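You operate a simulated robot arm through the tools that you are given. There is no shell and no other tool. Be economical: measure what you need, move in short steps, check, and stop when the job is done.

Carry out the task below with a simulated two-armed robot. There is one attempt and no reset: what you move stays moved.

## Task
Knock the stuck feed loose and run the load into the floor tub.
Fine: Knock till the feed lamp is out and wait for the full lamp; yellow lever to Tub, Empty, lever back to Spout, mode switch to Off.

It is judged by the outcome, as a careful person would: the job done as asked, and still so three seconds after it is handed in. It fails if anything else is knocked over, pushed out of place, dropped, spilled or broken.

## Robot
Two 7-joint arms with fingered hands on one trunk, on a base that drives. Base frame: it is fixed to the floor where the robot stands at the start and does not move with it; the origin is under the middle of the robot, x ahead of it, y to its left, z up. Lengths are in cm, angles in rad, forces in N, time in s.
The left shoulder is at the start at [7.2, 15.4, 127.7], the right one opposite. Each reaches about 84.8 cm from its shoulder. Places, roughly: empty button [60, 10, 100]; feed lamp [60, 0, 130]; full lamp [60, 0, 140]; green feed lever [60, -20, 150]; knock button [60, 0, 100]; mode switch [50, 30, 110]; red feed wheel [70, -40, 150]; yellow chute lever [70, -50, 70]. Payload 4 kg a hand.
Tool frame (each hand has its own): the origin (TCP) lies between the finger pads and is the grasp point; the fingertips stand 3 cm ahead of it; z points along the fingers, y is the line along which they close. The gripper opens to 10.4 cm. The gripper's body begins 3.5 cm behind the TCP. The gripper is a hand of 3 fingers: y runs from the thumb to the fingers, the wrist lies at [-1.5, -10.4, -17.8] in the tool frame, and closing takes about 1.5 s.
Orientation is that of the tool frame in the base frame, as a unit quaternion [x, y, z, w]. With the fingers straight down and the wrist toward the robot, the tool's x, y and z point along [0, 1, 0], [1, 0, 0] and [0, 0, -1] of the base frame.

## Interface
- The arms move only by the tool move_arm. It takes "left_motion", "right_motion" or both (then of equal length, played together; a hand with none holds still); each is a list of rows, each an object (a shift or turn left out is 0, a gripper value left out holds the last) with "xyz": the shift along the tool's x, y, z in cm, a list of three; "rot": the turn, a rotation vector about the tool's x, y, z in rad, a list of three; "fingers": the opening, from 0 (shut) to 1 (fully open). In form: [{"xyz": [x, y, z], "rot": [rx, ry, rz], "fingers": fingers}, ...]. A call has 1 to 12 rows; each row shifts and turns the commanded pose from where the row before left it, along the tool's axes as they then stand. Each row takes 0.2 s and may step no farther than 5 cm and 0.15 rad from the row before; otherwise, or with a gripper value out of range, the whole call is refused. Where a pose cannot be reached the arm comes as near as it can. A force on the tool above 40 N (or 10 N above the force at the start of the call, whichever is more), or a blocked arm, ends the call early, and 0.2 s more pass. The fingers move at their own pace (about 15.3 cm/s each) and stop on an object; they squeeze with about 26 N. The grip force told is the motor's: it shows also when the fingers shut on nothing. Time passes only in rows, and 0.2 s behind the last, so rows that do not move let the fingers close. The reply holds the time, the measured pose of the TCP, the force on the tool along the base axes, the opening and the grip force, in the units named above and with some noise, with the torque about the TCP (base axes, N m) and any sound that the robot's microphone picked up.
- Cameras (640 x 400 px; columns grow to the right, rows downward): "scene" is now at [13.96, -0.47, 150.6]; the picture's right is [-0.03, -1.00, -0.00], its down [-0.58, 0.02, -0.81] and it looks along [0.81, -0.02, -0.58] (base axes); focal length 274 px, centre (320, 200). "left" rides on the left gripper at [-6.4, -9.4, -11.7] in its tool frame; the picture's right is [-0.72, -0.33, 0.61], its down [0.64, -0.65, 0.40] and it looks along [0.27, 0.68, 0.68] (tool axes); focal length 238 px, centre (320, 200). "right" rides on the right gripper at [6.4, -9.4, -11.7] in its tool frame; the picture's right is [-0.72, 0.33, -0.61], its down [-0.64, -0.65, 0.40] and it looks along [-0.27, 0.68, 0.68] (tool axes); focal length 238 px, centre (320, 200). There is no depth. A picture from a camera that has moved, and an enlarged one, comes with that camera's place and axes in the base frame and with its lens.
- capture(camera): a new picture of that camera. It takes no simulated time.
- raise_lower(by): slides the trunk up (or, below 0, down) by that many cm; the arms and the scene camera ride with it, the base frame stays. It gives what a move gives, with no picture.
- roll_base(legs): drives the robot by 1 to 6 legs, each [ahead, left, turn to the left] in cm, cm and rad, along the robot's own axes; the way and the turn of a leg run together, so that a leg with both is an arc; at most 150 cm and 3.142 rad a leg. The arms and the cameras ride along, it lands a little off, and it stops where it bumps. It gives what a move gives.
- grasp_type(shape, hand): the hand has 3 fingers and takes this shape, open, in about a second: jaw (thumb against the fingers, like two jaws); tri (thumb and two fingers); tip (a fingertip pinch); poke (one finger out to press); point (the index stretched); flat (the hand flat); cup (the hand cupped); fist (a fist). The gripper value then closes the fingers along that shape, each until it touches; the sizes above hold for jaw. It gives what a move gives, with no picture.
- aim_head(pan, tilt): turns the head with the scene camera to pan (to the left, within 1.501 rad either way) and tilt (down, from -0.506 to 1.204), counted from straight ahead of the robot. It gives what a move gives.
- zoom(camera, box): a new picture of the part [left, top, right, bottom] of that camera's present view, enlarged. It takes no simulated time.
- close_job(): hands the job in; it is judged then, once.

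Go step by step. Nothing tells you exact positions but the pictures and the camera data: compare them with the known pose of the tool, close in by small moves and look again before you grip or let go. The budget is 120 turns and 92 pictures, counting those below and the enlarged ones. Unless the task says otherwise, let go and move clear before handing in, and close with one line.

The tools are called after "Call:" as a command line: name --argument value ..., lists and objects as JSON in quotes. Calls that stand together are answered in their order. move_arm: Moves the arms, as the interface text tells. Its arguments: {"type":"object","properties":{"left_motion":{"type":"array"},"right_motion":{"type":"array"}},"required":[]} The other tools are called the same way: raise_lower (by) slides the trunk up or down; grasp_type (shape, hand) gives the hand a shape; roll_base (legs) drives the base; aim_head (pan, tilt) turns the head that bears the scene camera; capture (camera) takes a picture; zoom (camera, box) takes an enlarged picture of a part of a camera's view; close_job () hands the job in.

At the start:

```text
clock: 0.0
left_ee_pos: [41.01, 16.58, 99.91]
left_ee_rot: [0.707, 0.707, 0.001, 0.0]
left_ft_force: [-0.4, -0.7, -0.2]
left_torque: [0.0, 0.02, 0.04]
left_finger_gap: 10.39
left_finger_force: 0.1
left_shape: jaw
right_ee_pos: [53.99, -28.93, 128.68]
right_ee_rot: [0.707, 0.707, 0.0, -0.002]
right_ft_force: [0.6, -0.1, 0.1]
right_torque: [0.0, -0.01, 0.05]
right_finger_gap: 10.37
right_finger_force: 0.0
right_shape: jaw
trunk travel left (down, up): [-69.3, 24.7]
robot x, y, heading: [0.21, -0.17, 0.002]
head pan, tilt: [-0.031, 0.623]
```

scene: 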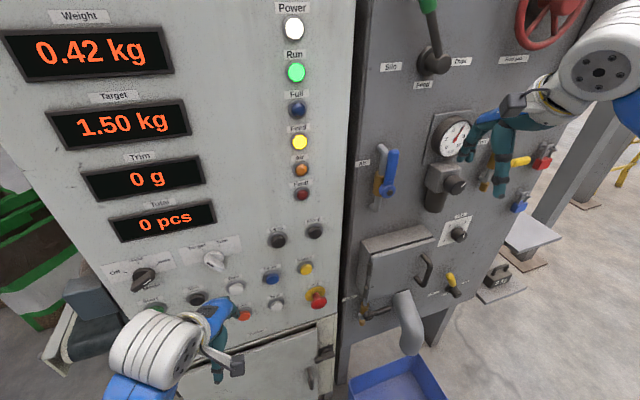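
right: 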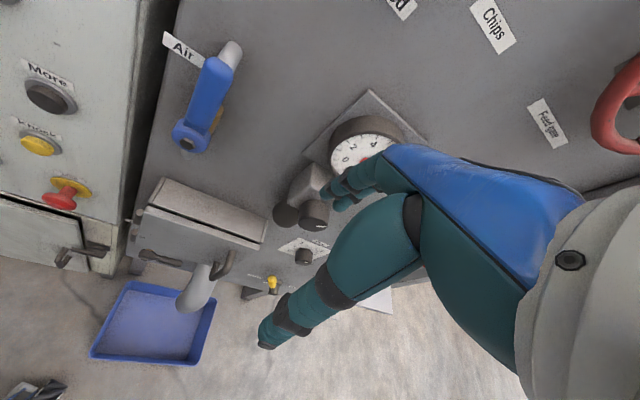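
left: 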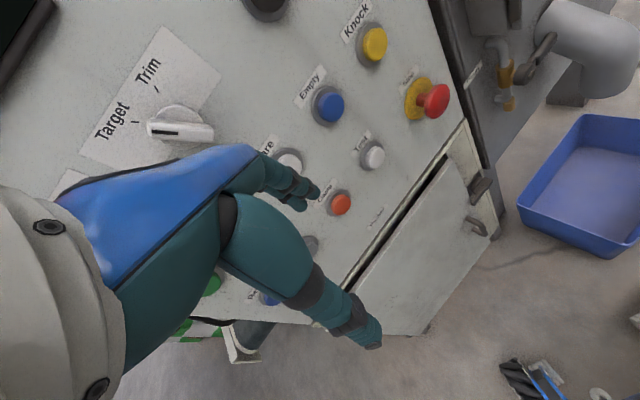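

I see the console with displays, the lamps and the button panel. The feed lamp is lit yellow, the Knock button is yellow and Empty is blue. I'll zoom in on the labels and the chute area first.

Call:
zoom --camera "scene" --box '[100, 200, 350, 356]'

Call:
zoom --camera "scene" --box '[340, 200, 580, 350]'

Call:
zoom --camera "left" --box '[240, 0, 480, 150]'

```text
2.56 times, centred on (225, 278) of scene
camera zoom: at [13.96, -0.47, 150.6], right [-0.03, -1.0, 0.0], down [-0.58, 0.02, -0.81], along [0.81, -0.02, -0.58], focal length 700 px, centre (563, 0)
```

zoom: 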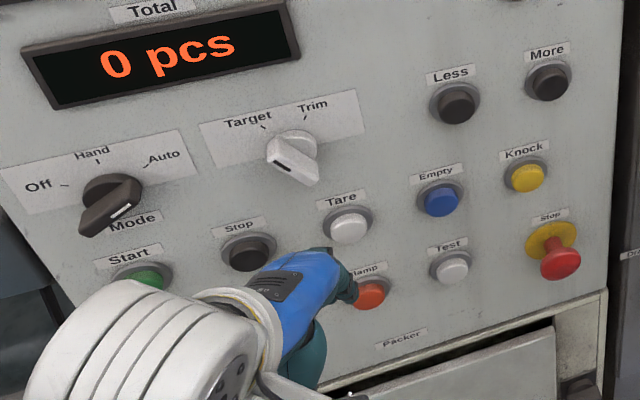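

```text
2.67 times, centred on (460, 275) of scene
camera zoom: at [13.96, -0.47, 150.6], right [-0.03, -1.0, 0.0], down [-0.58, 0.02, -0.81], along [0.81, -0.02, -0.58], focal length 729 px, centre (-53, 0)
```

zoom: 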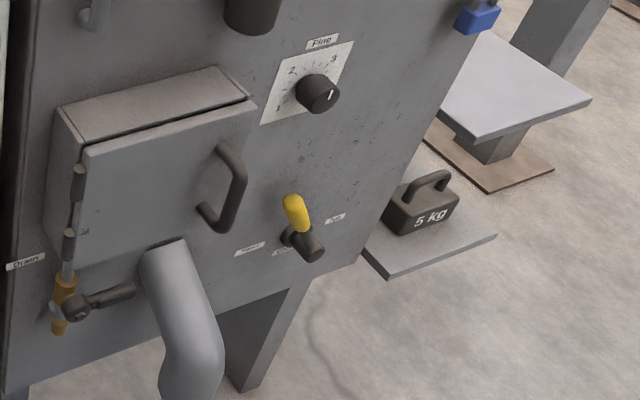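

```text
2.67 times, centred on (360, 75) of left
camera zoom: at [31.62, 10.03, 111.71], right [-0.33, -0.72, -0.61], down [-0.65, 0.64, -0.4], along [0.68, 0.27, -0.68], focal length 636 px, centre (213, 533)
```

zoom: 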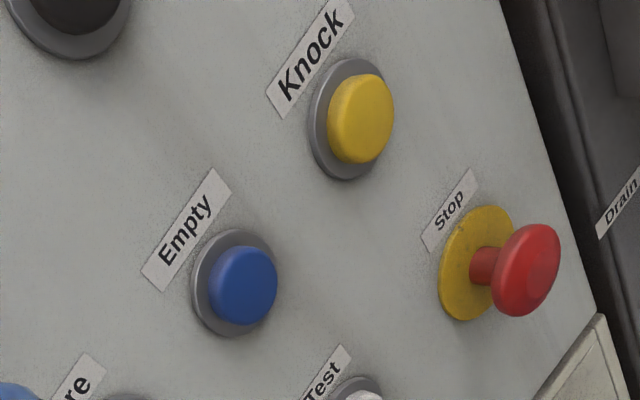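

Triangulation gives Knock at about [60, 1.6, 96] and Empty at about [57.5, 10, 96], with the panel yawed by about 0.29 rad. Next I set the left hand to poke and rotate it to face the panel.

Call:
grasp_type --hand "left" --shape "poke"

Call:
move_arm --left_motion '[{"rot": [-0.143, 0, 0], "xyz": [0, -0.5, 0]}, {"rot": [-0.143, 0, 0], "xyz": [0, -0.5, 0]}, {"rot": [-0.143, 0, 0], "xyz": [0, -0.5, 0]}, {"rot": [-0.143, 0, 0]}, {"rot": [-0.143, 0, 0]}, {"rot": [-0.143, 0, 0]}, {"rot": [-0.143, 0, 0]}, {"rot": [-0.143, 0, 0]}, {"rot": [-0.143, 0, 0]}, {"rot": [-0.143, 0, 0]}, {"rot": [-0.141, 0, 0]}]'

```text
clock: 0.9
left_ee_pos: [40.84, 16.52, 99.89]
left_ee_rot: [0.707, 0.707, 0.0, 0.0]
left_ft_force: [0.3, 0.1, 0.2]
left_torque: [-0.01, 0.01, 0.0]
left_finger_gap: 0.01
left_finger_force: 0.0
left_shape: poke
right_ee_pos: [53.86, -29.11, 128.75]
right_ee_rot: [0.708, 0.707, 0.0, -0.001]
right_ft_force: [0.7, -0.1, 0.1]
right_torque: [0.0, 0.0, 0.02]
right_finger_gap: 10.34
right_finger_force: 0.0
right_shape: jaw
trunk travel left (down, up): [-69.3, 24.7]
robot x, y, heading: [-0.1, 0.52, 0.0]
head pan, tilt: [-0.031, 0.623]
```

```text
clock: 1.6
left_ee_pos: [41.55, 20.3, 98.44]
left_ee_rot: [0.74, 0.655, 0.152, 0.019]
left_ft_force: [0.0, -0.1, 0.1]
left_torque: [0.03, -0.01, 0.0]
left_finger_gap: 0.0
left_finger_force: 0.0
left_shape: poke
left hand out of reach, approached as far as the arm can: row 1, 2, 3
right_ee_pos: [53.56, -29.15, 128.68]
right_ee_rot: [0.707, 0.707, 0.001, 0.0]
right_ft_force: [0.4, 0.4, 0.1]
right_torque: [0.0, 0.0, 0.02]
right_finger_gap: 10.37
right_finger_force: 0.1
right_shape: jaw
trunk travel left (down, up): [-69.3, 24.7]
robot x, y, heading: [-0.27, 0.06, 0.004]
head pan, tilt: [-0.031, 0.623]
stopped in row 3 (left hand): the arm was blocked; the commanded pose is now the measured one
```

The arm is too folded to turn here, so I'll drive the base back about 20 cm and check the workspace again.

Call:
roll_base --legs '[[-20, 0, 0]]'

Call:
capture --camera "scene"

```text
clock: 3.2
left_ee_pos: [21.85, 20.29, 98.19]
left_ee_rot: [0.74, 0.655, 0.151, 0.018]
left_ft_force: [0.4, 0.4, -0.8]
left_torque: [0.0, 0.03, -0.02]
left_finger_gap: 0.0
left_finger_force: 0.1
left_shape: poke
right_ee_pos: [34.05, -29.1, 128.49]
right_ee_rot: [0.708, 0.707, -0.001, -0.002]
right_ft_force: [0.5, 0.4, -0.6]
right_torque: [-0.01, -0.02, 0.0]
right_finger_gap: 10.35
right_finger_force: 0.0
right_shape: jaw
trunk travel left (down, up): [-69.3, 24.7]
robot x, y, heading: [-20.4, 0.39, -0.001]
head pan, tilt: [-0.031, 0.623]
```

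```text
85 pictures are left
camera scene: at [-5.61, -0.72, 150.53], right [-0.03, -1.0, 0.0], down [-0.59, 0.02, -0.81], along [0.81, -0.02, -0.59], focal length 274 px, centre (320, 200)
```

scene: 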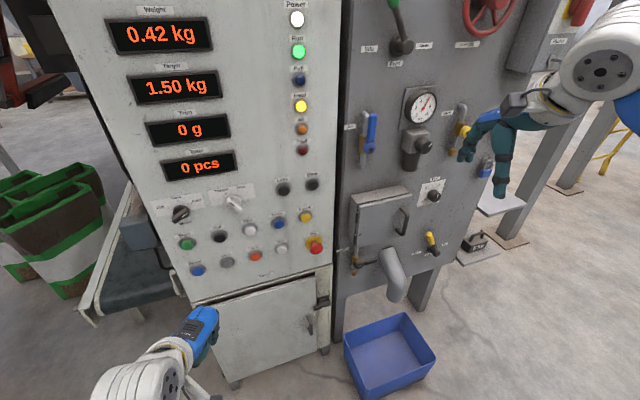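

The workspace is clear. I'll move the left hand toward a spot about 15 cm in front of Knock and start turning it.

Call:
move_arm --left_motion '[{"xyz": [-2.93, 3.67, 0.56]}, {"xyz": [-2.93, 3.67, 0.56]}, {"xyz": [-2.93, 3.67, 0.56]}, {"xyz": [-2.93, 3.67, 0.56]}, {"xyz": [-2.93, 3.67, 0.56]}, {"xyz": [-2.93, 3.67, 0.56]}, {"xyz": [-2.93, 3.67, 0.56]}, {"rot": [-0.1275, 0.0193, -0.0424]}, {"rot": [-0.1275, 0.0193, -0.0424]}, {"rot": [-0.1275, 0.0193, -0.0424]}, {"rot": [-0.1275, 0.0193, -0.0424]}, {"rot": [-0.1275, 0.0193, -0.0424]}]'

```text
clock: 4.4
left_ee_pos: [37.87, 11.05, 94.03]
left_ee_rot: [0.731, 0.651, 0.197, -0.046]
left_ft_force: [0.2, -0.1, -0.5]
left_torque: [0.0, 0.04, -0.02]
left_finger_gap: 0.01
left_finger_force: 0.0
left_shape: poke
right_ee_pos: [33.61, -28.85, 128.68]
right_ee_rot: [0.708, 0.707, 0.0, 0.0]
right_ft_force: [0.7, 0.4, 0.2]
right_torque: [0.0, -0.01, 0.01]
right_finger_gap: 10.35
right_finger_force: 0.1
right_shape: jaw
trunk travel left (down, up): [-69.3, 24.7]
robot x, y, heading: [-20.16, 0.03, 0.003]
head pan, tilt: [-0.031, 0.623]
stopped in row 6 (left hand): the arm was blocked; the commanded pose is now the measured one
```

The arm was blocked partway but now sits more stretched. I'll try the rotation alone from here.

Call:
move_arm --left_motion '[{"rot": [-0.12, 0, -0.03]}, {"rot": [-0.12, 0, -0.03]}, {"rot": [-0.12, 0, -0.03]}, {"rot": [-0.12, 0, -0.03]}]'

Call:
capture --camera "scene"

```text
clock: 5.4
left_ee_pos: [37.66, 11.08, 94.18]
left_ee_rot: [0.68, 0.627, 0.352, 0.141]
left_ft_force: [-0.4, 0.1, -0.2]
left_torque: [0.01, 0.0, 0.01]
left_finger_gap: 0.0
left_finger_force: 0.0
left_shape: poke
right_ee_pos: [33.26, -28.93, 128.89]
right_ee_rot: [0.708, 0.707, 0.002, 0.001]
right_ft_force: [-0.3, -0.5, -0.7]
right_torque: [0.0, -0.03, 0.0]
right_finger_gap: 10.37
right_finger_force: 0.0
right_shape: jaw
trunk travel left (down, up): [-69.3, 24.7]
robot x, y, heading: [-20.09, -0.29, 0.001]
head pan, tilt: [-0.031, 0.623]
```

```text
84 pictures are left
camera scene: at [-6.27, -0.63, 150.61], right [-0.03, -1.0, 0.0], down [-0.58, 0.02, -0.81], along [0.81, -0.02, -0.58], focal length 274 px, centre (320, 200)
```

scene: 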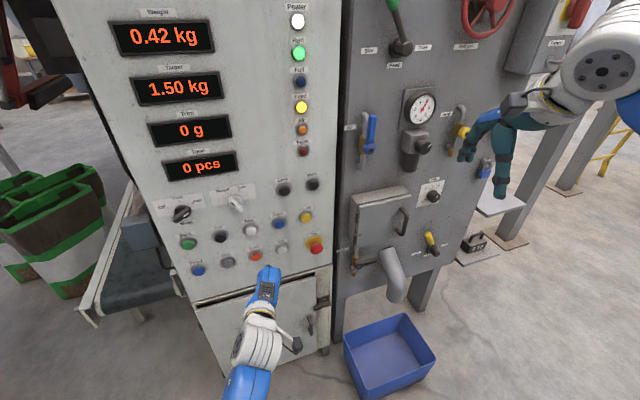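

Rotation works here. I'll finish turning the finger to face along the panel normal.

Call:
move_arm --left_motion '[{"rot": [-0.113, 0.0153, -0.056]}, {"rot": [-0.113, 0.0153, -0.056]}, {"rot": [-0.113, 0.0153, -0.056]}, {"rot": [-0.113, 0.0153, -0.056]}, {"rot": [-0.113, 0.0153, -0.056]}, {"rot": [-0.113, 0.0153, -0.056]}, {"rot": [-0.113, 0.0153, -0.056]}]'

Call:
capture --camera "left"

Call:
capture --camera "scene"

```text
clock: 6.0
left_ee_pos: [37.46, 16.55, 92.6]
left_ee_rot: [0.66, 0.572, 0.463, 0.148]
left_ft_force: [0.2, -1.1, -0.1]
left_torque: [-0.02, -0.05, 0.02]
left_finger_gap: 0.0
left_finger_force: 0.1
left_shape: poke
left hand out of reach, approached as far as the arm can: row 2
right_ee_pos: [33.22, -28.56, 129.0]
right_ee_rot: [0.707, 0.707, 0.0, 0.002]
right_ft_force: [-0.3, 0.4, 0.6]
right_torque: [-0.02, 0.03, -0.01]
right_finger_gap: 10.37
right_finger_force: 0.1
right_shape: jaw
trunk travel left (down, up): [-69.3, 24.7]
robot x, y, heading: [-19.81, -0.01, 0.003]
head pan, tilt: [-0.031, 0.623]
stopped in row 2 (left hand): the arm was blocked; the commanded pose is now the measured one
```

```text
83 pictures are left
camera left: at [23.15, 9.75, 89.29], right [0.34, -0.34, -0.88], down [-0.14, 0.9, -0.4], along [0.93, 0.26, 0.26], focal length 238 px, centre (320, 200)
```

left: 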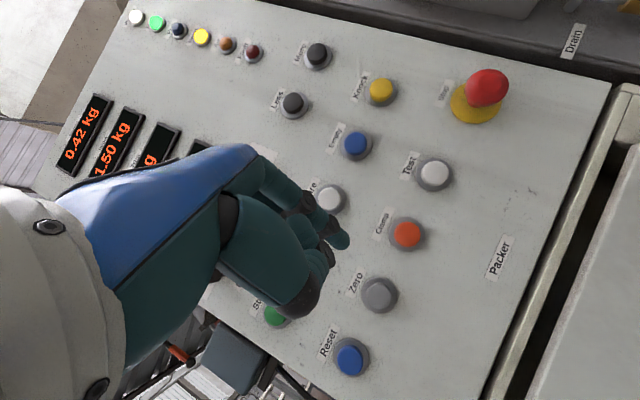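

```text
82 pictures are left
camera scene: at [-6.25, -0.41, 150.59], right [-0.03, -1.0, 0.0], down [-0.58, 0.02, -0.81], along [0.81, -0.03, -0.58], focal length 274 px, centre (320, 200)
```

scene: 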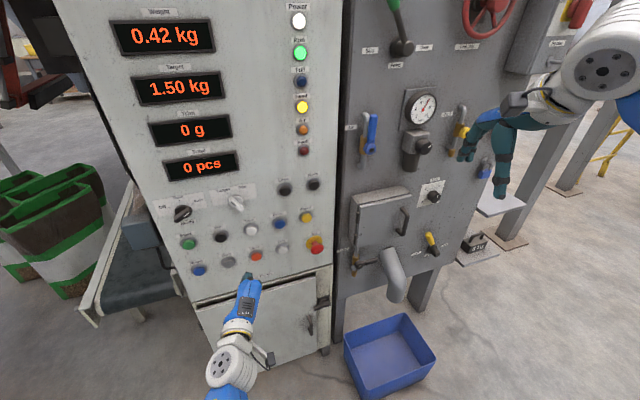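

The hand points about 30° down, which is good enough for pressing. I'll zoom in to see which finger sticks out and where its tip is.

Call:
zoom --camera "left" --box '[220, 140, 420, 265]'

Call:
zoom --camera "scene" --box '[190, 230, 330, 318]'

```text
3.20 times, centred on (320, 202) of left
camera zoom: at [23.15, 9.75, 89.29], right [0.34, -0.34, -0.88], down [-0.14, 0.9, -0.4], along [0.93, 0.26, 0.26], focal length 763 px, centre (320, 192)
```

zoom: 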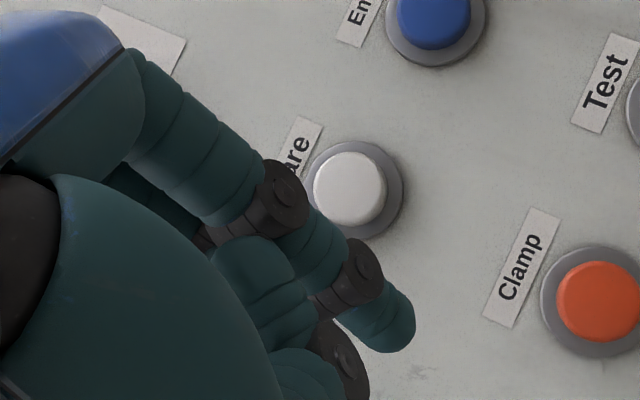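

```text
4.55 times, centred on (260, 274) of scene
camera zoom: at [-6.25, -0.41, 150.59], right [-0.03, -1.0, 0.0], down [-0.58, 0.02, -0.81], along [0.81, -0.03, -0.58], focal length 1243 px, centre (593, -136)
```

zoom: 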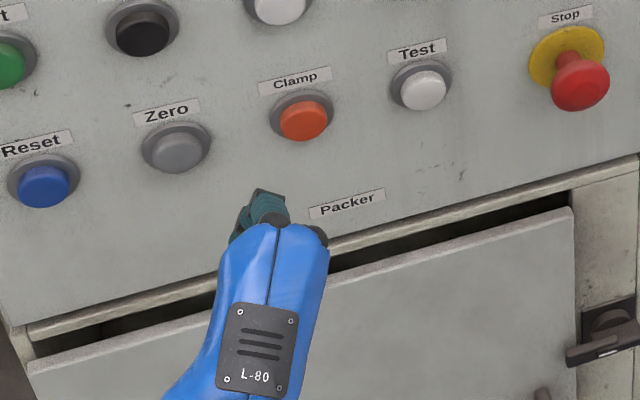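

The poke tip sits at about [0, 2.4, 5.6] in the tool frame, so it is now at [43.2, 18, 91.3]. Next I move it to about 5 cm in front of Knock.

Call:
move_arm --left_motion '[{"xyz": [-2.1, 2.36, 0.1]}, {"xyz": [-2.1, 2.36, 0.1]}, {"xyz": [-2.1, 2.36, 0.1]}, {"xyz": [-2.1, 2.36, 0.1]}, {"xyz": [-2.1, 2.36, 0.1]}, {"xyz": [-2.1, 2.36, 0.1]}, {"xyz": [-2.1, 2.34, 0.1]}]'

Call:
capture --camera "scene"

Call:
capture --camera "left"

```text
clock: 6.6
left_ee_pos: [39.69, 17.94, 91.48]
left_ee_rot: [0.68, 0.522, 0.509, 0.08]
left_ft_force: [0.0, -0.3, 0.6]
left_torque: [0.0, -0.02, -0.02]
left_finger_gap: 0.02
left_finger_force: 0.1
left_shape: poke
right_ee_pos: [33.24, -28.58, 128.96]
right_ee_rot: [0.707, 0.707, 0.0, 0.002]
right_ft_force: [-0.6, 0.0, -0.4]
right_torque: [0.02, 0.0, 0.0]
right_finger_gap: 10.38
right_finger_force: 0.0
right_shape: jaw
trunk travel left (down, up): [-69.3, 24.7]
robot x, y, heading: [-20.14, 0.23, -0.0]
head pan, tilt: [-0.031, 0.623]
stopped in row 3 (left hand): the arm was blocked; the commanded pose is now the measured one
```

```text
79 pictures are left
camera scene: at [-6.02, -0.55, 150.58], right [-0.03, -1.0, 0.0], down [-0.58, 0.02, -0.81], along [0.81, -0.02, -0.59], focal length 274 px, centre (320, 200)
```

scene: 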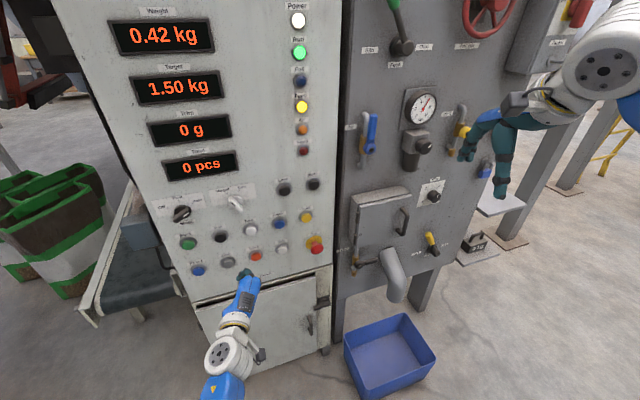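

```text
78 pictures are left
camera left: at [25.31, 12.12, 87.16], right [0.32, -0.17, -0.93], down [-0.14, 0.97, -0.22], along [0.94, 0.2, 0.28], focal length 238 px, centre (320, 200)
```

left: 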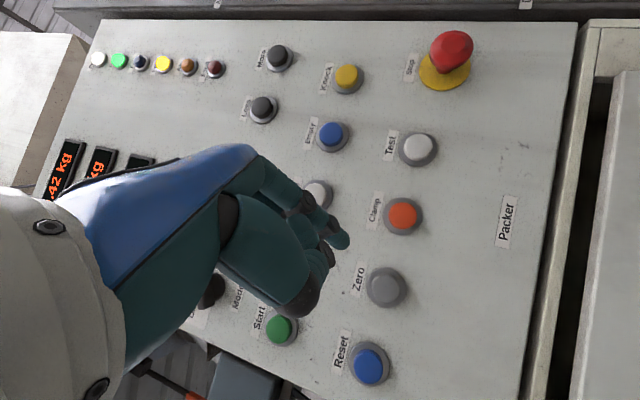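

The shoulder is too high for this level hand pose, because the forearm would need to rise forward. I'll lower the trunk 25 cm so the elbow sits lower, then try again.

Call:
raise_lower --by -25

Call:
move_arm --left_motion '[{"xyz": [0, 2.5, -2]}, {"xyz": [0, 2.5, -2]}, {"xyz": [0, 2.5, -2]}, {"xyz": [0, 2.5, -2]}, {"xyz": [0, 2.5, -2]}]'

```text
clock: 9.2
left_ee_pos: [39.71, 17.99, 66.53]
left_ee_rot: [0.68, 0.522, 0.509, 0.08]
left_ft_force: [0.6, -0.5, 0.7]
left_torque: [0.03, 0.02, 0.01]
left_finger_gap: 0.0
left_finger_force: 0.0
left_shape: poke
right_ee_pos: [33.16, -28.71, 104.06]
right_ee_rot: [0.708, 0.707, 0.001, 0.001]
right_ft_force: [0.4, -0.1, -0.2]
right_torque: [-0.01, 0.02, -0.01]
right_finger_gap: 10.39
right_finger_force: 0.0
right_shape: jaw
trunk travel left (down, up): [-44.3, 49.7]
robot x, y, heading: [-20.25, -0.31, -0.002]
head pan, tilt: [-0.031, 0.623]
```

```text
clock: 10.4
left_ee_pos: [39.64, 9.33, 78.07]
left_ee_rot: [0.684, 0.511, 0.518, 0.061]
left_ft_force: [0.0, 0.4, 0.5]
left_torque: [0.01, 0.01, 0.01]
left_finger_gap: 0.0
left_finger_force: 0.0
left_shape: poke
right_ee_pos: [33.22, -28.82, 103.87]
right_ee_rot: [0.708, 0.706, 0.001, 0.001]
right_ft_force: [0.4, -0.3, 0.1]
right_torque: [0.01, 0.0, 0.01]
right_finger_gap: 10.38
right_finger_force: 0.0
right_shape: jaw
trunk travel left (down, up): [-44.3, 49.7]
robot x, y, heading: [-19.99, -0.18, -0.001]
head pan, tilt: [-0.031, 0.623]
```

That works now. I'll rotate to face the panel squarely.

Call:
move_arm --left_motion '[{"rot": [-0.077, -0.004, -0.105]}, {"rot": [-0.077, -0.004, -0.105]}, {"rot": [-0.077, -0.004, -0.105]}, {"rot": [-0.077, -0.004, -0.105]}, {"rot": [-0.077, -0.004, -0.105]}, {"rot": [-0.077, -0.004, -0.105]}, {"rot": [-0.077, -0.004, -0.105]}]'

```text
clock: 10.9
left_ee_pos: [39.85, 12.82, 77.73]
left_ee_rot: [0.645, 0.482, 0.585, 0.097]
left_ft_force: [0.0, 0.1, 0.2]
left_torque: [-0.01, 0.01, 0.05]
left_finger_gap: 0.0
left_finger_force: 0.0
left_shape: poke
right_ee_pos: [33.0, -28.67, 104.03]
right_ee_rot: [0.708, 0.706, 0.001, 0.003]
right_ft_force: [-0.4, 0.0, -1.4]
right_torque: [0.0, -0.02, -0.01]
right_finger_gap: 10.38
right_finger_force: 0.1
right_shape: jaw
trunk travel left (down, up): [-44.3, 49.7]
robot x, y, heading: [-19.88, 0.02, -0.001]
head pan, tilt: [-0.031, 0.623]
stopped in row 2 (left hand): the arm was blocked; the commanded pose is now the measured one
```

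The orientation is now within about 20° of the normal. I'll keep it and translate up and right.

Call:
move_arm --left_motion '[{"xyz": [0.32, 3.37, -1.97]}, {"xyz": [0.32, 3.37, -1.97]}, {"xyz": [0.32, 3.37, -1.97]}, {"xyz": [0.32, 3.37, -1.97]}, {"xyz": [0.32, 3.37, -1.97]}, {"xyz": [0.32, 3.37, -1.97]}]'

```text
clock: 12.0
left_ee_pos: [39.83, 6.52, 86.88]
left_ee_rot: [0.65, 0.436, 0.622, 0.031]
left_ft_force: [0.1, -0.5, 0.0]
left_torque: [0.01, 0.02, -0.02]
left_finger_gap: 0.0
left_finger_force: 0.1
left_shape: poke
right_ee_pos: [33.04, -28.7, 104.16]
right_ee_rot: [0.707, 0.707, 0.001, 0.002]
right_ft_force: [0.8, 0.1, 0.5]
right_torque: [0.0, 0.01, -0.02]
right_finger_gap: 10.37
right_finger_force: 0.1
right_shape: jaw
trunk travel left (down, up): [-44.3, 49.7]
robot x, y, heading: [-20.17, -0.08, -0.004]
head pan, tilt: [-0.031, 0.623]
stopped in row 5 (left hand): the arm was blocked; the commanded pose is now the measured one
```

The limits come from reaching across while yawed. I'll turn the base to face the panel squarely and stand so that Knock is ahead of the left shoulder.

Call:
roll_base --legs '[[0, 0, 0.29], [-3, 0, 0], [0, -35, 0]]'

Call:
capture --camera "scene"

Call:
capture --camera "left"

```text
clock: 15.6
left_ee_pos: [42.21, -9.86, 86.87]
left_ee_rot: [0.58, 0.524, 0.621, -0.058]
left_ft_force: [-0.8, 0.3, -0.1]
left_torque: [-0.01, -0.01, -0.03]
left_finger_gap: 0.02
left_finger_force: 0.0
left_shape: poke
right_ee_pos: [45.52, -45.71, 104.38]
right_ee_rot: [0.6, 0.8, -0.001, 0.006]
right_ft_force: [0.4, 0.2, 0.5]
right_torque: [0.01, -0.02, -0.02]
right_finger_gap: 10.41
right_finger_force: 0.1
right_shape: jaw
trunk travel left (down, up): [-44.3, 49.7]
robot x, y, heading: [-13.34, -33.82, 0.287]
head pan, tilt: [-0.031, 0.623]
```

```text
77 pictures are left
camera scene: at [-0.16, -28.89, 125.61], right [0.25, -0.97, 0.01], down [-0.56, -0.16, -0.81], along [0.79, 0.2, -0.58], focal length 274 px, centre (320, 200)
```

scene: 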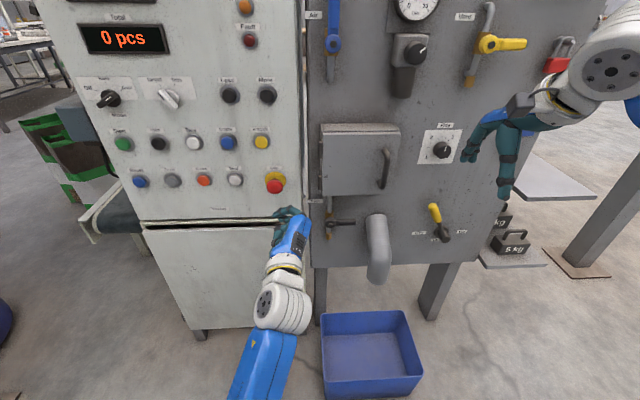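

```text
76 pictures are left
camera left: at [30.25, -17.61, 79.1], right [0.41, 0.2, -0.89], down [-0.38, 0.92, 0.03], along [0.83, 0.33, 0.46], focal length 238 px, centre (320, 200)
```

left: 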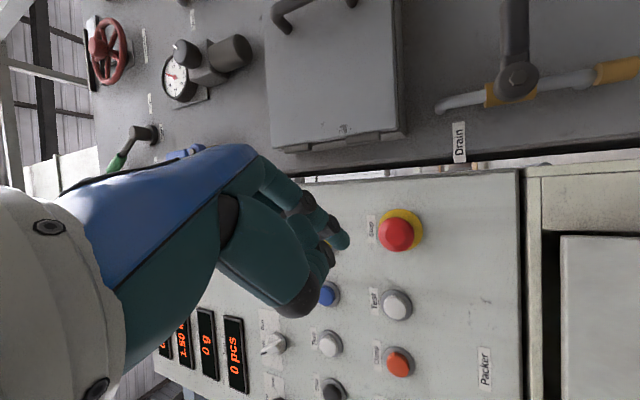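

The robot now faces the panel squarely. I'll straighten the pointing direction.

Call:
move_arm --left_motion '[{"rot": [-0.104, -0.08, 0]}, {"rot": [-0.104, -0.08, 0]}, {"rot": [-0.104, -0.08, 0]}, {"rot": [-0.104, -0.08, 0]}]'

```text
clock: 16.6
left_ee_pos: [42.4, -10.57, 87.06]
left_ee_rot: [0.673, 0.383, 0.617, 0.143]
left_ft_force: [-0.7, -0.1, 1.0]
left_torque: [-0.04, 0.03, 0.01]
left_finger_gap: 0.0
left_finger_force: 0.0
left_shape: poke
right_ee_pos: [45.78, -46.47, 104.03]
right_ee_rot: [0.6, 0.8, 0.002, 0.002]
right_ft_force: [-0.5, 0.3, -0.1]
right_torque: [-0.02, 0.0, -0.01]
right_finger_gap: 10.37
right_finger_force: 0.1
right_shape: jaw
trunk travel left (down, up): [-44.3, 49.7]
robot x, y, heading: [-13.46, -33.46, 0.28]
head pan, tilt: [-0.031, 0.623]
```

Orientation achieved. I'll move the tip to about 4 cm in front of Knock and look.

Call:
move_arm --left_motion '[{"xyz": [2.7, 0.22, 1.4]}, {"xyz": [2.7, 0.22, 1.4]}, {"xyz": [2.7, 0.22, 1.4]}, {"xyz": [2.7, 0.22, 1.4]}, {"xyz": [2.7, 0.22, 1.4]}]'

Call:
capture --camera "scene"

Call:
capture --camera "left"

```text
clock: 17.8
left_ee_pos: [48.52, -0.09, 95.78]
left_ee_rot: [0.672, 0.384, 0.617, 0.143]
left_ft_force: [-0.1, 0.1, 0.1]
left_torque: [0.01, 0.04, -0.01]
left_finger_gap: 0.01
left_finger_force: 0.0
left_shape: poke
right_ee_pos: [45.79, -46.54, 104.13]
right_ee_rot: [0.601, 0.799, 0.002, 0.001]
right_ft_force: [0.7, -0.1, 0.4]
right_torque: [-0.01, 0.01, 0.01]
right_finger_gap: 10.37
right_finger_force: 0.1
right_shape: jaw
trunk travel left (down, up): [-44.3, 49.7]
robot x, y, heading: [-13.29, -33.86, 0.282]
head pan, tilt: [-0.031, 0.623]
```

```text
75 pictures are left
camera scene: at [0.2, -29.62, 125.59], right [0.25, -0.97, 0.0], down [-0.57, -0.15, -0.81], along [0.79, 0.2, -0.58], focal length 274 px, centre (320, 200)
```

scene: 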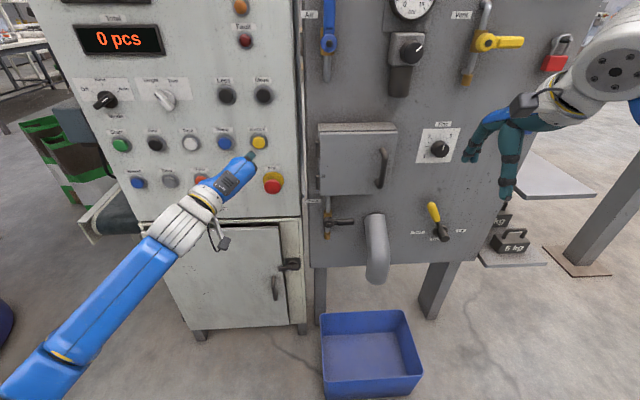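

```text
74 pictures are left
camera left: at [34.8, -1.7, 87.41], right [0.51, -0.11, -0.86], down [0.12, 0.99, -0.05], along [0.85, -0.08, 0.51], focal length 238 px, centre (320, 200)
```

left: 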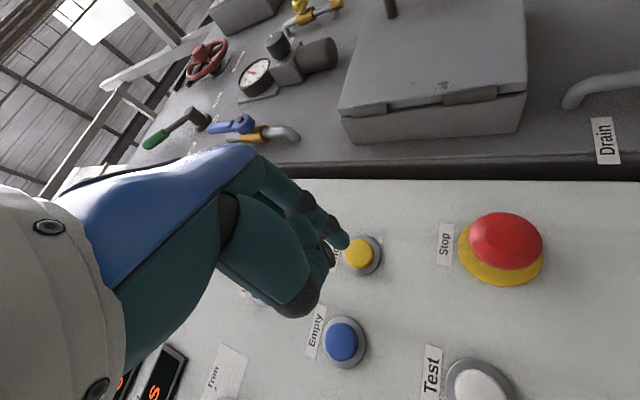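

I'll tilt the head so both the lamps and the buttons are in view, then zoom to check the alignment.

Call:
aim_head --pan 0.15 --tilt 0.25

Call:
zoom --camera "left" --box '[270, 190, 430, 290]'

Call:
capture --camera "scene"

```text
clock: 18.7
left_ee_pos: [48.55, -0.18, 95.9]
left_ee_rot: [0.673, 0.383, 0.617, 0.142]
left_ft_force: [0.8, -0.2, 0.2]
left_torque: [-0.01, 0.01, 0.0]
left_finger_gap: 0.0
left_finger_force: 0.1
left_shape: poke
right_ee_pos: [45.7, -46.69, 104.07]
right_ee_rot: [0.6, 0.8, 0.002, 0.001]
right_ft_force: [0.2, -0.2, -0.2]
right_torque: [0.01, 0.01, -0.01]
right_finger_gap: 10.37
right_finger_force: 0.0
right_shape: jaw
trunk travel left (down, up): [-44.3, 49.7]
robot x, y, heading: [-13.09, -33.67, 0.284]
head pan, tilt: [0.15, 0.25]
```

```text
4.00 times, centred on (350, 240) of left
camera zoom: at [34.79, -1.78, 87.38], right [0.5, -0.11, -0.86], down [0.12, 0.99, -0.05], along [0.85, -0.08, 0.51], focal length 953 px, centre (200, 40)
```

zoom: 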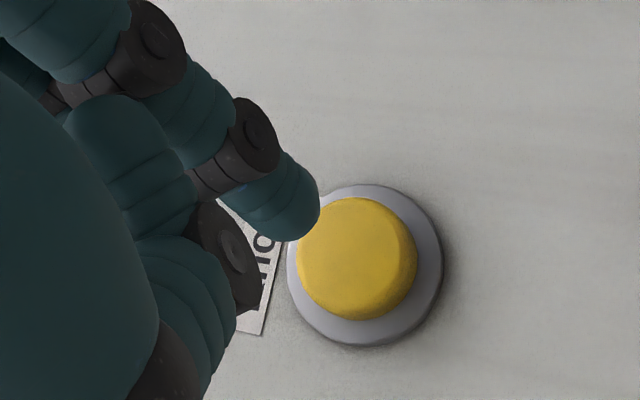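

```text
72 pictures are left
camera scene: at [0.18, -27.87, 128.99], right [0.42, -0.91, 0.0], down [-0.23, -0.11, -0.97], along [0.88, 0.41, -0.25], focal length 274 px, centre (320, 200)
```

scene: 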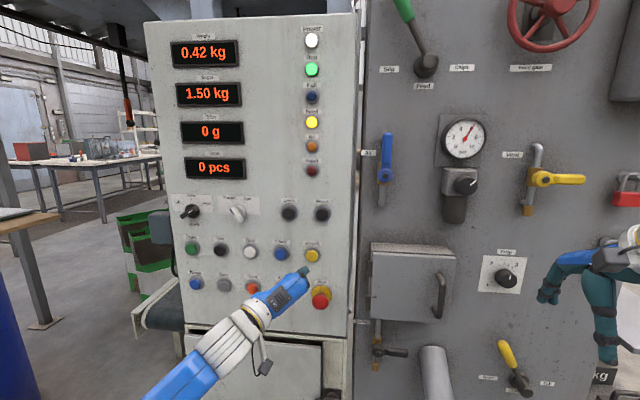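

The tip is about 5.5 cm from Knock and nearly lined up. I'll nudge it up 0.7 cm and press slowly along the panel normal.

Call:
move_arm --left_motion '[{"xyz": [0.5, 0.47, -0.14]}, {"xyz": [0.3, 0.27, 2.0]}, {"xyz": [0.3, 0.27, 2.0]}, {"xyz": [0.07, 0.07, 0.5]}, {"xyz": [0.07, 0.07, 0.5]}]'

Call:
zoom --camera "left" --box '[270, 190, 430, 290]'

Call:
zoom --camera "scene" --box '[160, 20, 400, 320]'

```text
clock: 19.9
left_ee_pos: [53.46, 1.44, 96.62]
left_ee_rot: [0.672, 0.384, 0.617, 0.143]
left_ft_force: [0.1, -0.3, 0.0]
left_torque: [0.02, -0.01, 0.01]
left_finger_gap: 0.01
left_finger_force: 0.1
left_shape: poke
right_ee_pos: [45.82, -46.56, 104.1]
right_ee_rot: [0.601, 0.8, 0.002, 0.001]
right_ft_force: [-0.2, -0.3, 0.4]
right_torque: [0.01, -0.03, -0.02]
right_finger_gap: 10.4
right_finger_force: 0.1
right_shape: jaw
trunk travel left (down, up): [-44.3, 49.7]
robot x, y, heading: [-13.12, -33.78, 0.287]
head pan, tilt: [0.15, 0.25]
```

```text
4.00 times, centred on (350, 240) of left
camera zoom: at [39.84, -0.22, 88.2], right [0.5, -0.11, -0.86], down [0.12, 0.99, -0.05], along [0.85, -0.08, 0.51], focal length 953 px, centre (200, 40)
```

zoom: 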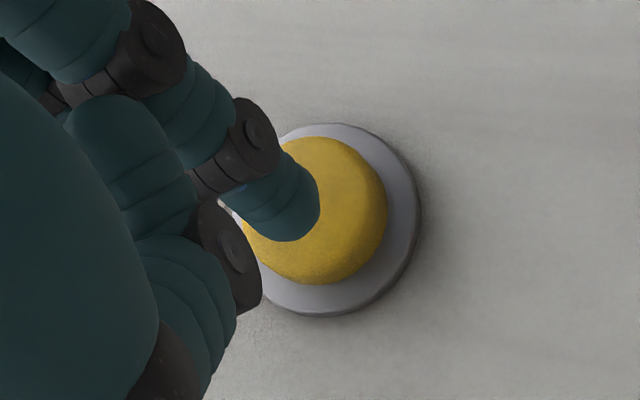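

```text
1.33 times, centred on (280, 170) of scene
camera zoom: at [0.21, -27.8, 128.99], right [0.42, -0.91, 0.0], down [-0.23, -0.11, -0.97], along [0.88, 0.41, -0.25], focal length 365 px, centre (373, 240)
```

zoom: 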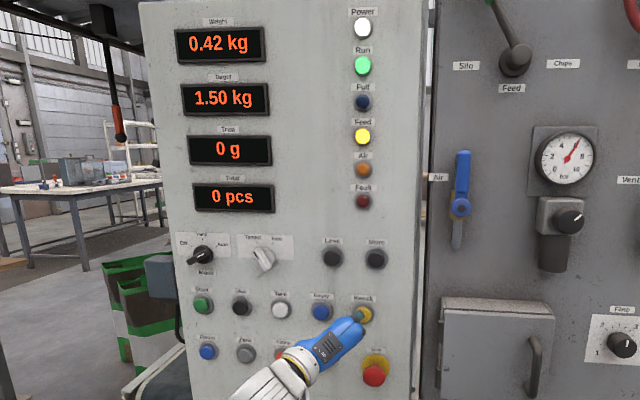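

Nearly touching and well aligned. I'll press further in small steps.

Call:
move_arm --left_motion '[{"xyz": [0.07, 0.07, 0.5]}, {"xyz": [0.07, 0.07, 0.5]}, {"xyz": [0.07, 0.07, 0.5]}]'

Call:
zoom --camera "left" --box '[270, 190, 430, 290]'

```text
clock: 20.7
left_ee_pos: [55.02, 1.8, 96.66]
left_ee_rot: [0.672, 0.385, 0.617, 0.142]
left_ft_force: [-0.2, -0.6, 0.9]
left_torque: [0.02, 0.02, 0.0]
left_finger_gap: 0.01
left_finger_force: 0.1
left_shape: poke
right_ee_pos: [45.7, -46.58, 104.09]
right_ee_rot: [0.6, 0.8, 0.002, 0.002]
right_ft_force: [0.9, 0.5, 0.3]
right_torque: [-0.04, -0.01, 0.01]
right_finger_gap: 10.39
right_finger_force: 0.1
right_shape: jaw
trunk travel left (down, up): [-44.3, 49.7]
robot x, y, heading: [-13.36, -33.9, 0.284]
head pan, tilt: [0.15, 0.25]
```

```text
4.00 times, centred on (350, 240) of left
camera zoom: at [41.27, 0.18, 88.27], right [0.5, -0.11, -0.86], down [0.12, 0.99, -0.05], along [0.85, -0.08, 0.51], focal length 953 px, centre (200, 40)
```

zoom: 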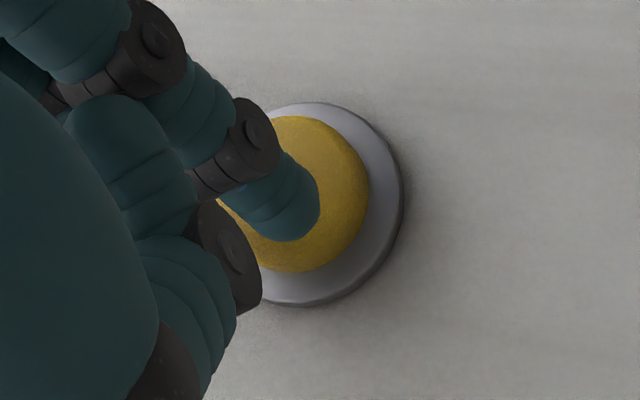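

Still no contact force, so I'll keep going.

Call:
move_arm --left_motion '[{"xyz": [0.07, 0.07, 0.5]}, {"xyz": [0.07, 0.07, 0.5]}, {"xyz": [0.07, 0.07, 0.5]}]'

Call:
zoom --camera "scene" --box '[160, 20, 400, 320]'

```text
clock: 21.5
left_ee_pos: [56.29, 2.1, 96.83]
left_ee_rot: [0.672, 0.384, 0.617, 0.142]
left_ft_force: [-10.0, -2.2, -1.4]
left_torque: [-0.01, 0.14, 0.04]
left_finger_gap: 0.0
left_finger_force: 0.1
left_shape: poke
right_ee_pos: [45.55, -46.52, 104.16]
right_ee_rot: [0.6, 0.8, 0.003, 0.002]
right_ft_force: [-0.6, -0.5, -0.6]
right_torque: [-0.01, 0.04, 0.01]
right_finger_gap: 10.37
right_finger_force: 0.0
right_shape: jaw
trunk travel left (down, up): [-44.3, 49.7]
robot x, y, heading: [-13.14, -33.7, 0.286]
head pan, tilt: [0.15, 0.25]
heard: click
```

```text
1.33 times, centred on (280, 170) of scene
camera zoom: at [-0.09, -27.81, 129.02], right [0.42, -0.91, 0.01], down [-0.22, -0.11, -0.97], along [0.88, 0.41, -0.25], focal length 365 px, centre (373, 240)
```

zoom: 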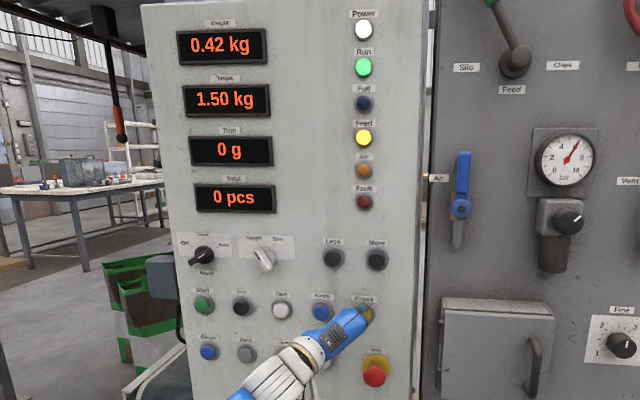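

Heard a click. I'll release, then check the feed lamp and the weight.

Call:
move_arm --left_motion '[{"xyz": [-0.14, -0.14, -1.0]}, {"xyz": [-0.14, -0.14, -1.0]}, {}]'

Call:
zoom --camera "scene" --box '[160, 20, 400, 320]'

```text
clock: 22.3
left_ee_pos: [54.46, 1.65, 96.88]
left_ee_rot: [0.673, 0.383, 0.616, 0.142]
left_ft_force: [-0.5, -1.0, 0.0]
left_torque: [0.0, 0.0, 0.06]
left_finger_gap: 0.01
left_finger_force: 0.0
left_shape: poke
right_ee_pos: [45.83, -46.6, 104.19]
right_ee_rot: [0.601, 0.799, 0.002, 0.002]
right_ft_force: [-0.2, 0.1, 1.0]
right_torque: [-0.03, -0.01, 0.02]
right_finger_gap: 10.38
right_finger_force: 0.0
right_shape: jaw
trunk travel left (down, up): [-44.3, 49.7]
robot x, y, heading: [-13.17, -33.71, 0.282]
head pan, tilt: [0.15, 0.25]
```

```text
1.33 times, centred on (280, 170) of scene
camera zoom: at [0.22, -27.78, 128.99], right [0.42, -0.91, 0.0], down [-0.23, -0.11, -0.97], along [0.88, 0.41, -0.25], focal length 365 px, centre (373, 240)
```

zoom: 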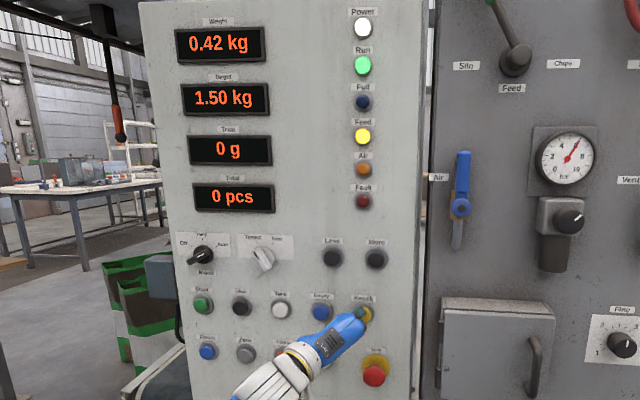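

Feed is still lit and the weight hasn't changed. Knocking again, then waiting.

Call:
move_arm --left_motion '[{"xyz": [0.14, 0.14, 1.0]}, {"xyz": [0.14, 0.14, 1.0]}, {"xyz": [0.03, 0.03, 0.2]}, {}, {"xyz": [-0.14, -0.14, -1.0]}, {"xyz": [-0.17, -0.17, -1.2]}, {}, {}, {}]'

Call:
zoom --camera "scene" --box '[160, 20, 400, 320]'

```text
clock: 24.3
left_ee_pos: [54.43, 1.66, 96.7]
left_ee_rot: [0.672, 0.384, 0.617, 0.142]
left_ft_force: [-0.2, -0.5, -0.8]
left_torque: [0.0, 0.0, 0.0]
left_finger_gap: 0.01
left_finger_force: 0.0
left_shape: poke
right_ee_pos: [45.7, -46.66, 104.16]
right_ee_rot: [0.6, 0.8, 0.003, 0.001]
right_ft_force: [-0.5, -0.1, -0.4]
right_torque: [-0.03, -0.01, 0.05]
right_finger_gap: 10.39
right_finger_force: 0.0
right_shape: jaw
trunk travel left (down, up): [-44.3, 49.7]
robot x, y, heading: [-13.24, -33.82, 0.286]
head pan, tilt: [0.15, 0.25]
heard: click
```

```text
1.33 times, centred on (280, 170) of scene
camera zoom: at [0.15, -27.77, 129.0], right [0.42, -0.91, 0.0], down [-0.23, -0.11, -0.97], along [0.88, 0.41, -0.25], focal length 365 px, centre (373, 240)
```

zoom: 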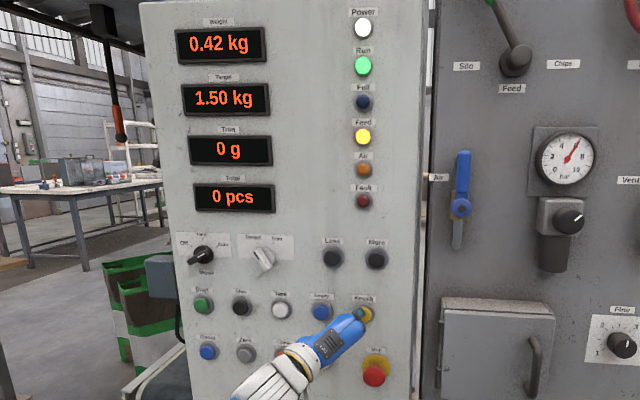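

Still lit. Knocking a third time.

Call:
move_arm --left_motion '[{"xyz": [0.14, 0.14, 1.0]}, {"xyz": [0.14, 0.14, 1.0]}, {"xyz": [0.03, 0.03, 0.2]}, {}, {"xyz": [-0.14, -0.14, -1.0]}, {"xyz": [-0.17, -0.17, -1.2]}, {}, {}, {}]'

Call:
zoom --camera "scene" --box '[160, 20, 400, 320]'

```text
clock: 26.3
left_ee_pos: [54.53, 1.59, 96.72]
left_ee_rot: [0.672, 0.383, 0.617, 0.141]
left_ft_force: [-0.4, -0.6, -0.2]
left_torque: [-0.04, 0.01, -0.01]
left_finger_gap: 0.01
left_finger_force: 0.1
left_shape: poke
right_ee_pos: [45.71, -46.57, 104.15]
right_ee_rot: [0.601, 0.8, 0.002, 0.001]
right_ft_force: [-0.2, 0.0, -0.5]
right_torque: [0.01, 0.03, 0.01]
right_finger_gap: 10.41
right_finger_force: 0.1
right_shape: jaw
trunk travel left (down, up): [-44.3, 49.7]
robot x, y, heading: [-13.37, -33.41, 0.285]
head pan, tilt: [0.15, 0.25]
heard: click
```

```text
1.33 times, centred on (280, 170) of scene
camera zoom: at [0.15, -27.77, 129.0], right [0.42, -0.91, 0.0], down [-0.23, -0.11, -0.97], along [0.88, 0.41, -0.25], focal length 365 px, centre (373, 240)
```

zoom: 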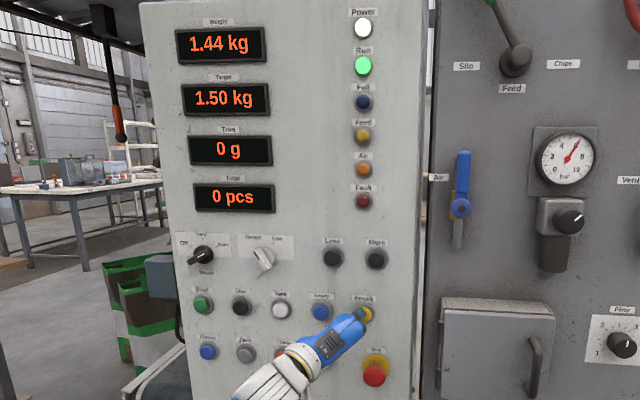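

The feed lamp is out and the weight is rising. I'll back the finger off and wait for Full.

Call:
move_arm --left_motion '[{"xyz": [-0.28, -0.28, -2.0]}, {"xyz": [-0.28, -0.28, -2.0]}, {}, {}, {}, {}]'

Call:
zoom --camera "scene" --box '[160, 20, 400, 320]'

Call:
zoom --camera "scene" --box '[165, 180, 285, 260]'

Call:
zoom --camera "scene" --box '[400, 240, 640, 400]'

```text
clock: 27.7
left_ee_pos: [50.48, 0.7, 96.77]
left_ee_rot: [0.671, 0.385, 0.618, 0.141]
left_ft_force: [-0.7, -0.4, -0.6]
left_torque: [0.03, 0.02, 0.03]
left_finger_gap: 0.0
left_finger_force: 0.1
left_shape: poke
right_ee_pos: [45.72, -46.5, 104.0]
right_ee_rot: [0.6, 0.8, 0.002, 0.002]
right_ft_force: [-0.3, 0.3, -0.7]
right_torque: [-0.01, 0.01, -0.01]
right_finger_gap: 10.38
right_finger_force: 0.1
right_shape: jaw
trunk travel left (down, up): [-44.3, 49.7]
robot x, y, heading: [-13.17, -34.25, 0.283]
head pan, tilt: [0.15, 0.25]
```

```text
1.33 times, centred on (280, 170) of scene
camera zoom: at [0.16, -27.77, 129.0], right [0.42, -0.91, 0.0], down [-0.23, -0.11, -0.97], along [0.88, 0.41, -0.25], focal length 365 px, centre (373, 240)
```

zoom: 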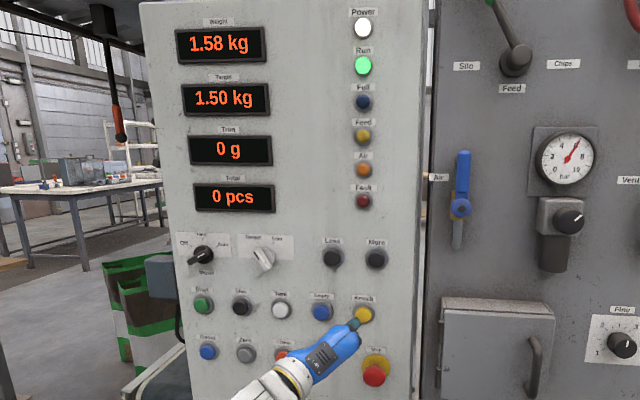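

```text
5.00 times, centred on (225, 220) of scene
camera zoom: at [0.16, -27.77, 129.0], right [0.42, -0.91, 0.0], down [-0.23, -0.11, -0.97], along [0.88, 0.41, -0.25], focal length 1368 px, centre (795, 100)
```

zoom: 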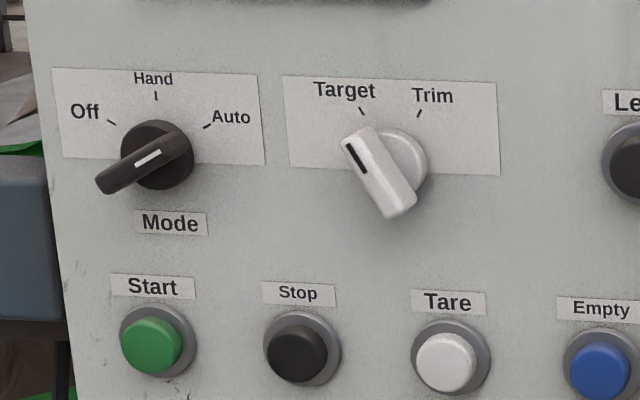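

```text
2.50 times, centred on (520, 320) of scene
camera zoom: at [0.16, -27.77, 129.0], right [0.42, -0.91, 0.0], down [-0.23, -0.11, -0.97], along [0.88, 0.41, -0.25], focal length 684 px, centre (-180, -100)
```

zoom: 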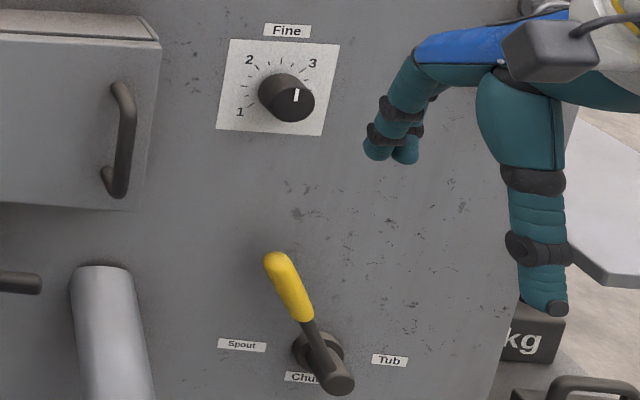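

The weight is 1.58 kg. The mode switch is at Auto and the chute lever leans toward Spout. I'll wait a bit more for the Full lamp while the right hand takes the poke shape.

Call:
grasp_type --hand "right" --shape "poke"

Call:
zoom --camera "scene" --box '[160, 20, 400, 170]'

Call:
capture --camera "right"

```text
clock: 28.6
left_ee_pos: [50.54, 0.51, 96.7]
left_ee_rot: [0.673, 0.383, 0.617, 0.142]
left_ft_force: [0.3, -0.6, 0.0]
left_torque: [-0.01, 0.04, -0.02]
left_finger_gap: 0.0
left_finger_force: 0.1
left_shape: poke
right_ee_pos: [45.67, -46.57, 104.03]
right_ee_rot: [0.601, 0.799, 0.002, 0.001]
right_ft_force: [-0.1, -0.3, -0.1]
right_torque: [0.02, 0.01, 0.0]
right_finger_gap: 0.01
right_finger_force: 0.0
right_shape: poke
trunk travel left (down, up): [-44.3, 49.7]
robot x, y, heading: [-13.51, -33.85, 0.287]
head pan, tilt: [0.15, 0.25]
```

```text
2.67 times, centred on (280, 95) of scene
camera zoom: at [0.15, -27.77, 129.0], right [0.42, -0.91, 0.0], down [-0.23, -0.11, -0.97], along [0.88, 0.41, -0.25], focal length 729 px, centre (427, 480)
```

zoom: 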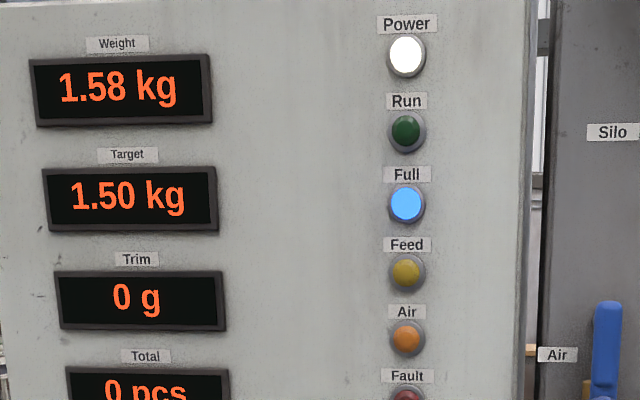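

```text
60 pictures are left
camera right: at [34.88, -43.07, 115.76], right [0.51, -0.6, 0.62], down [-0.45, -0.8, -0.41], along [0.74, -0.07, -0.67], focal length 238 px, centre (320, 200)
```

right: 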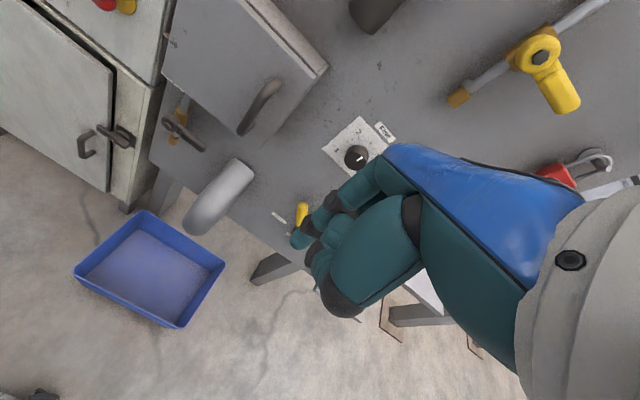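

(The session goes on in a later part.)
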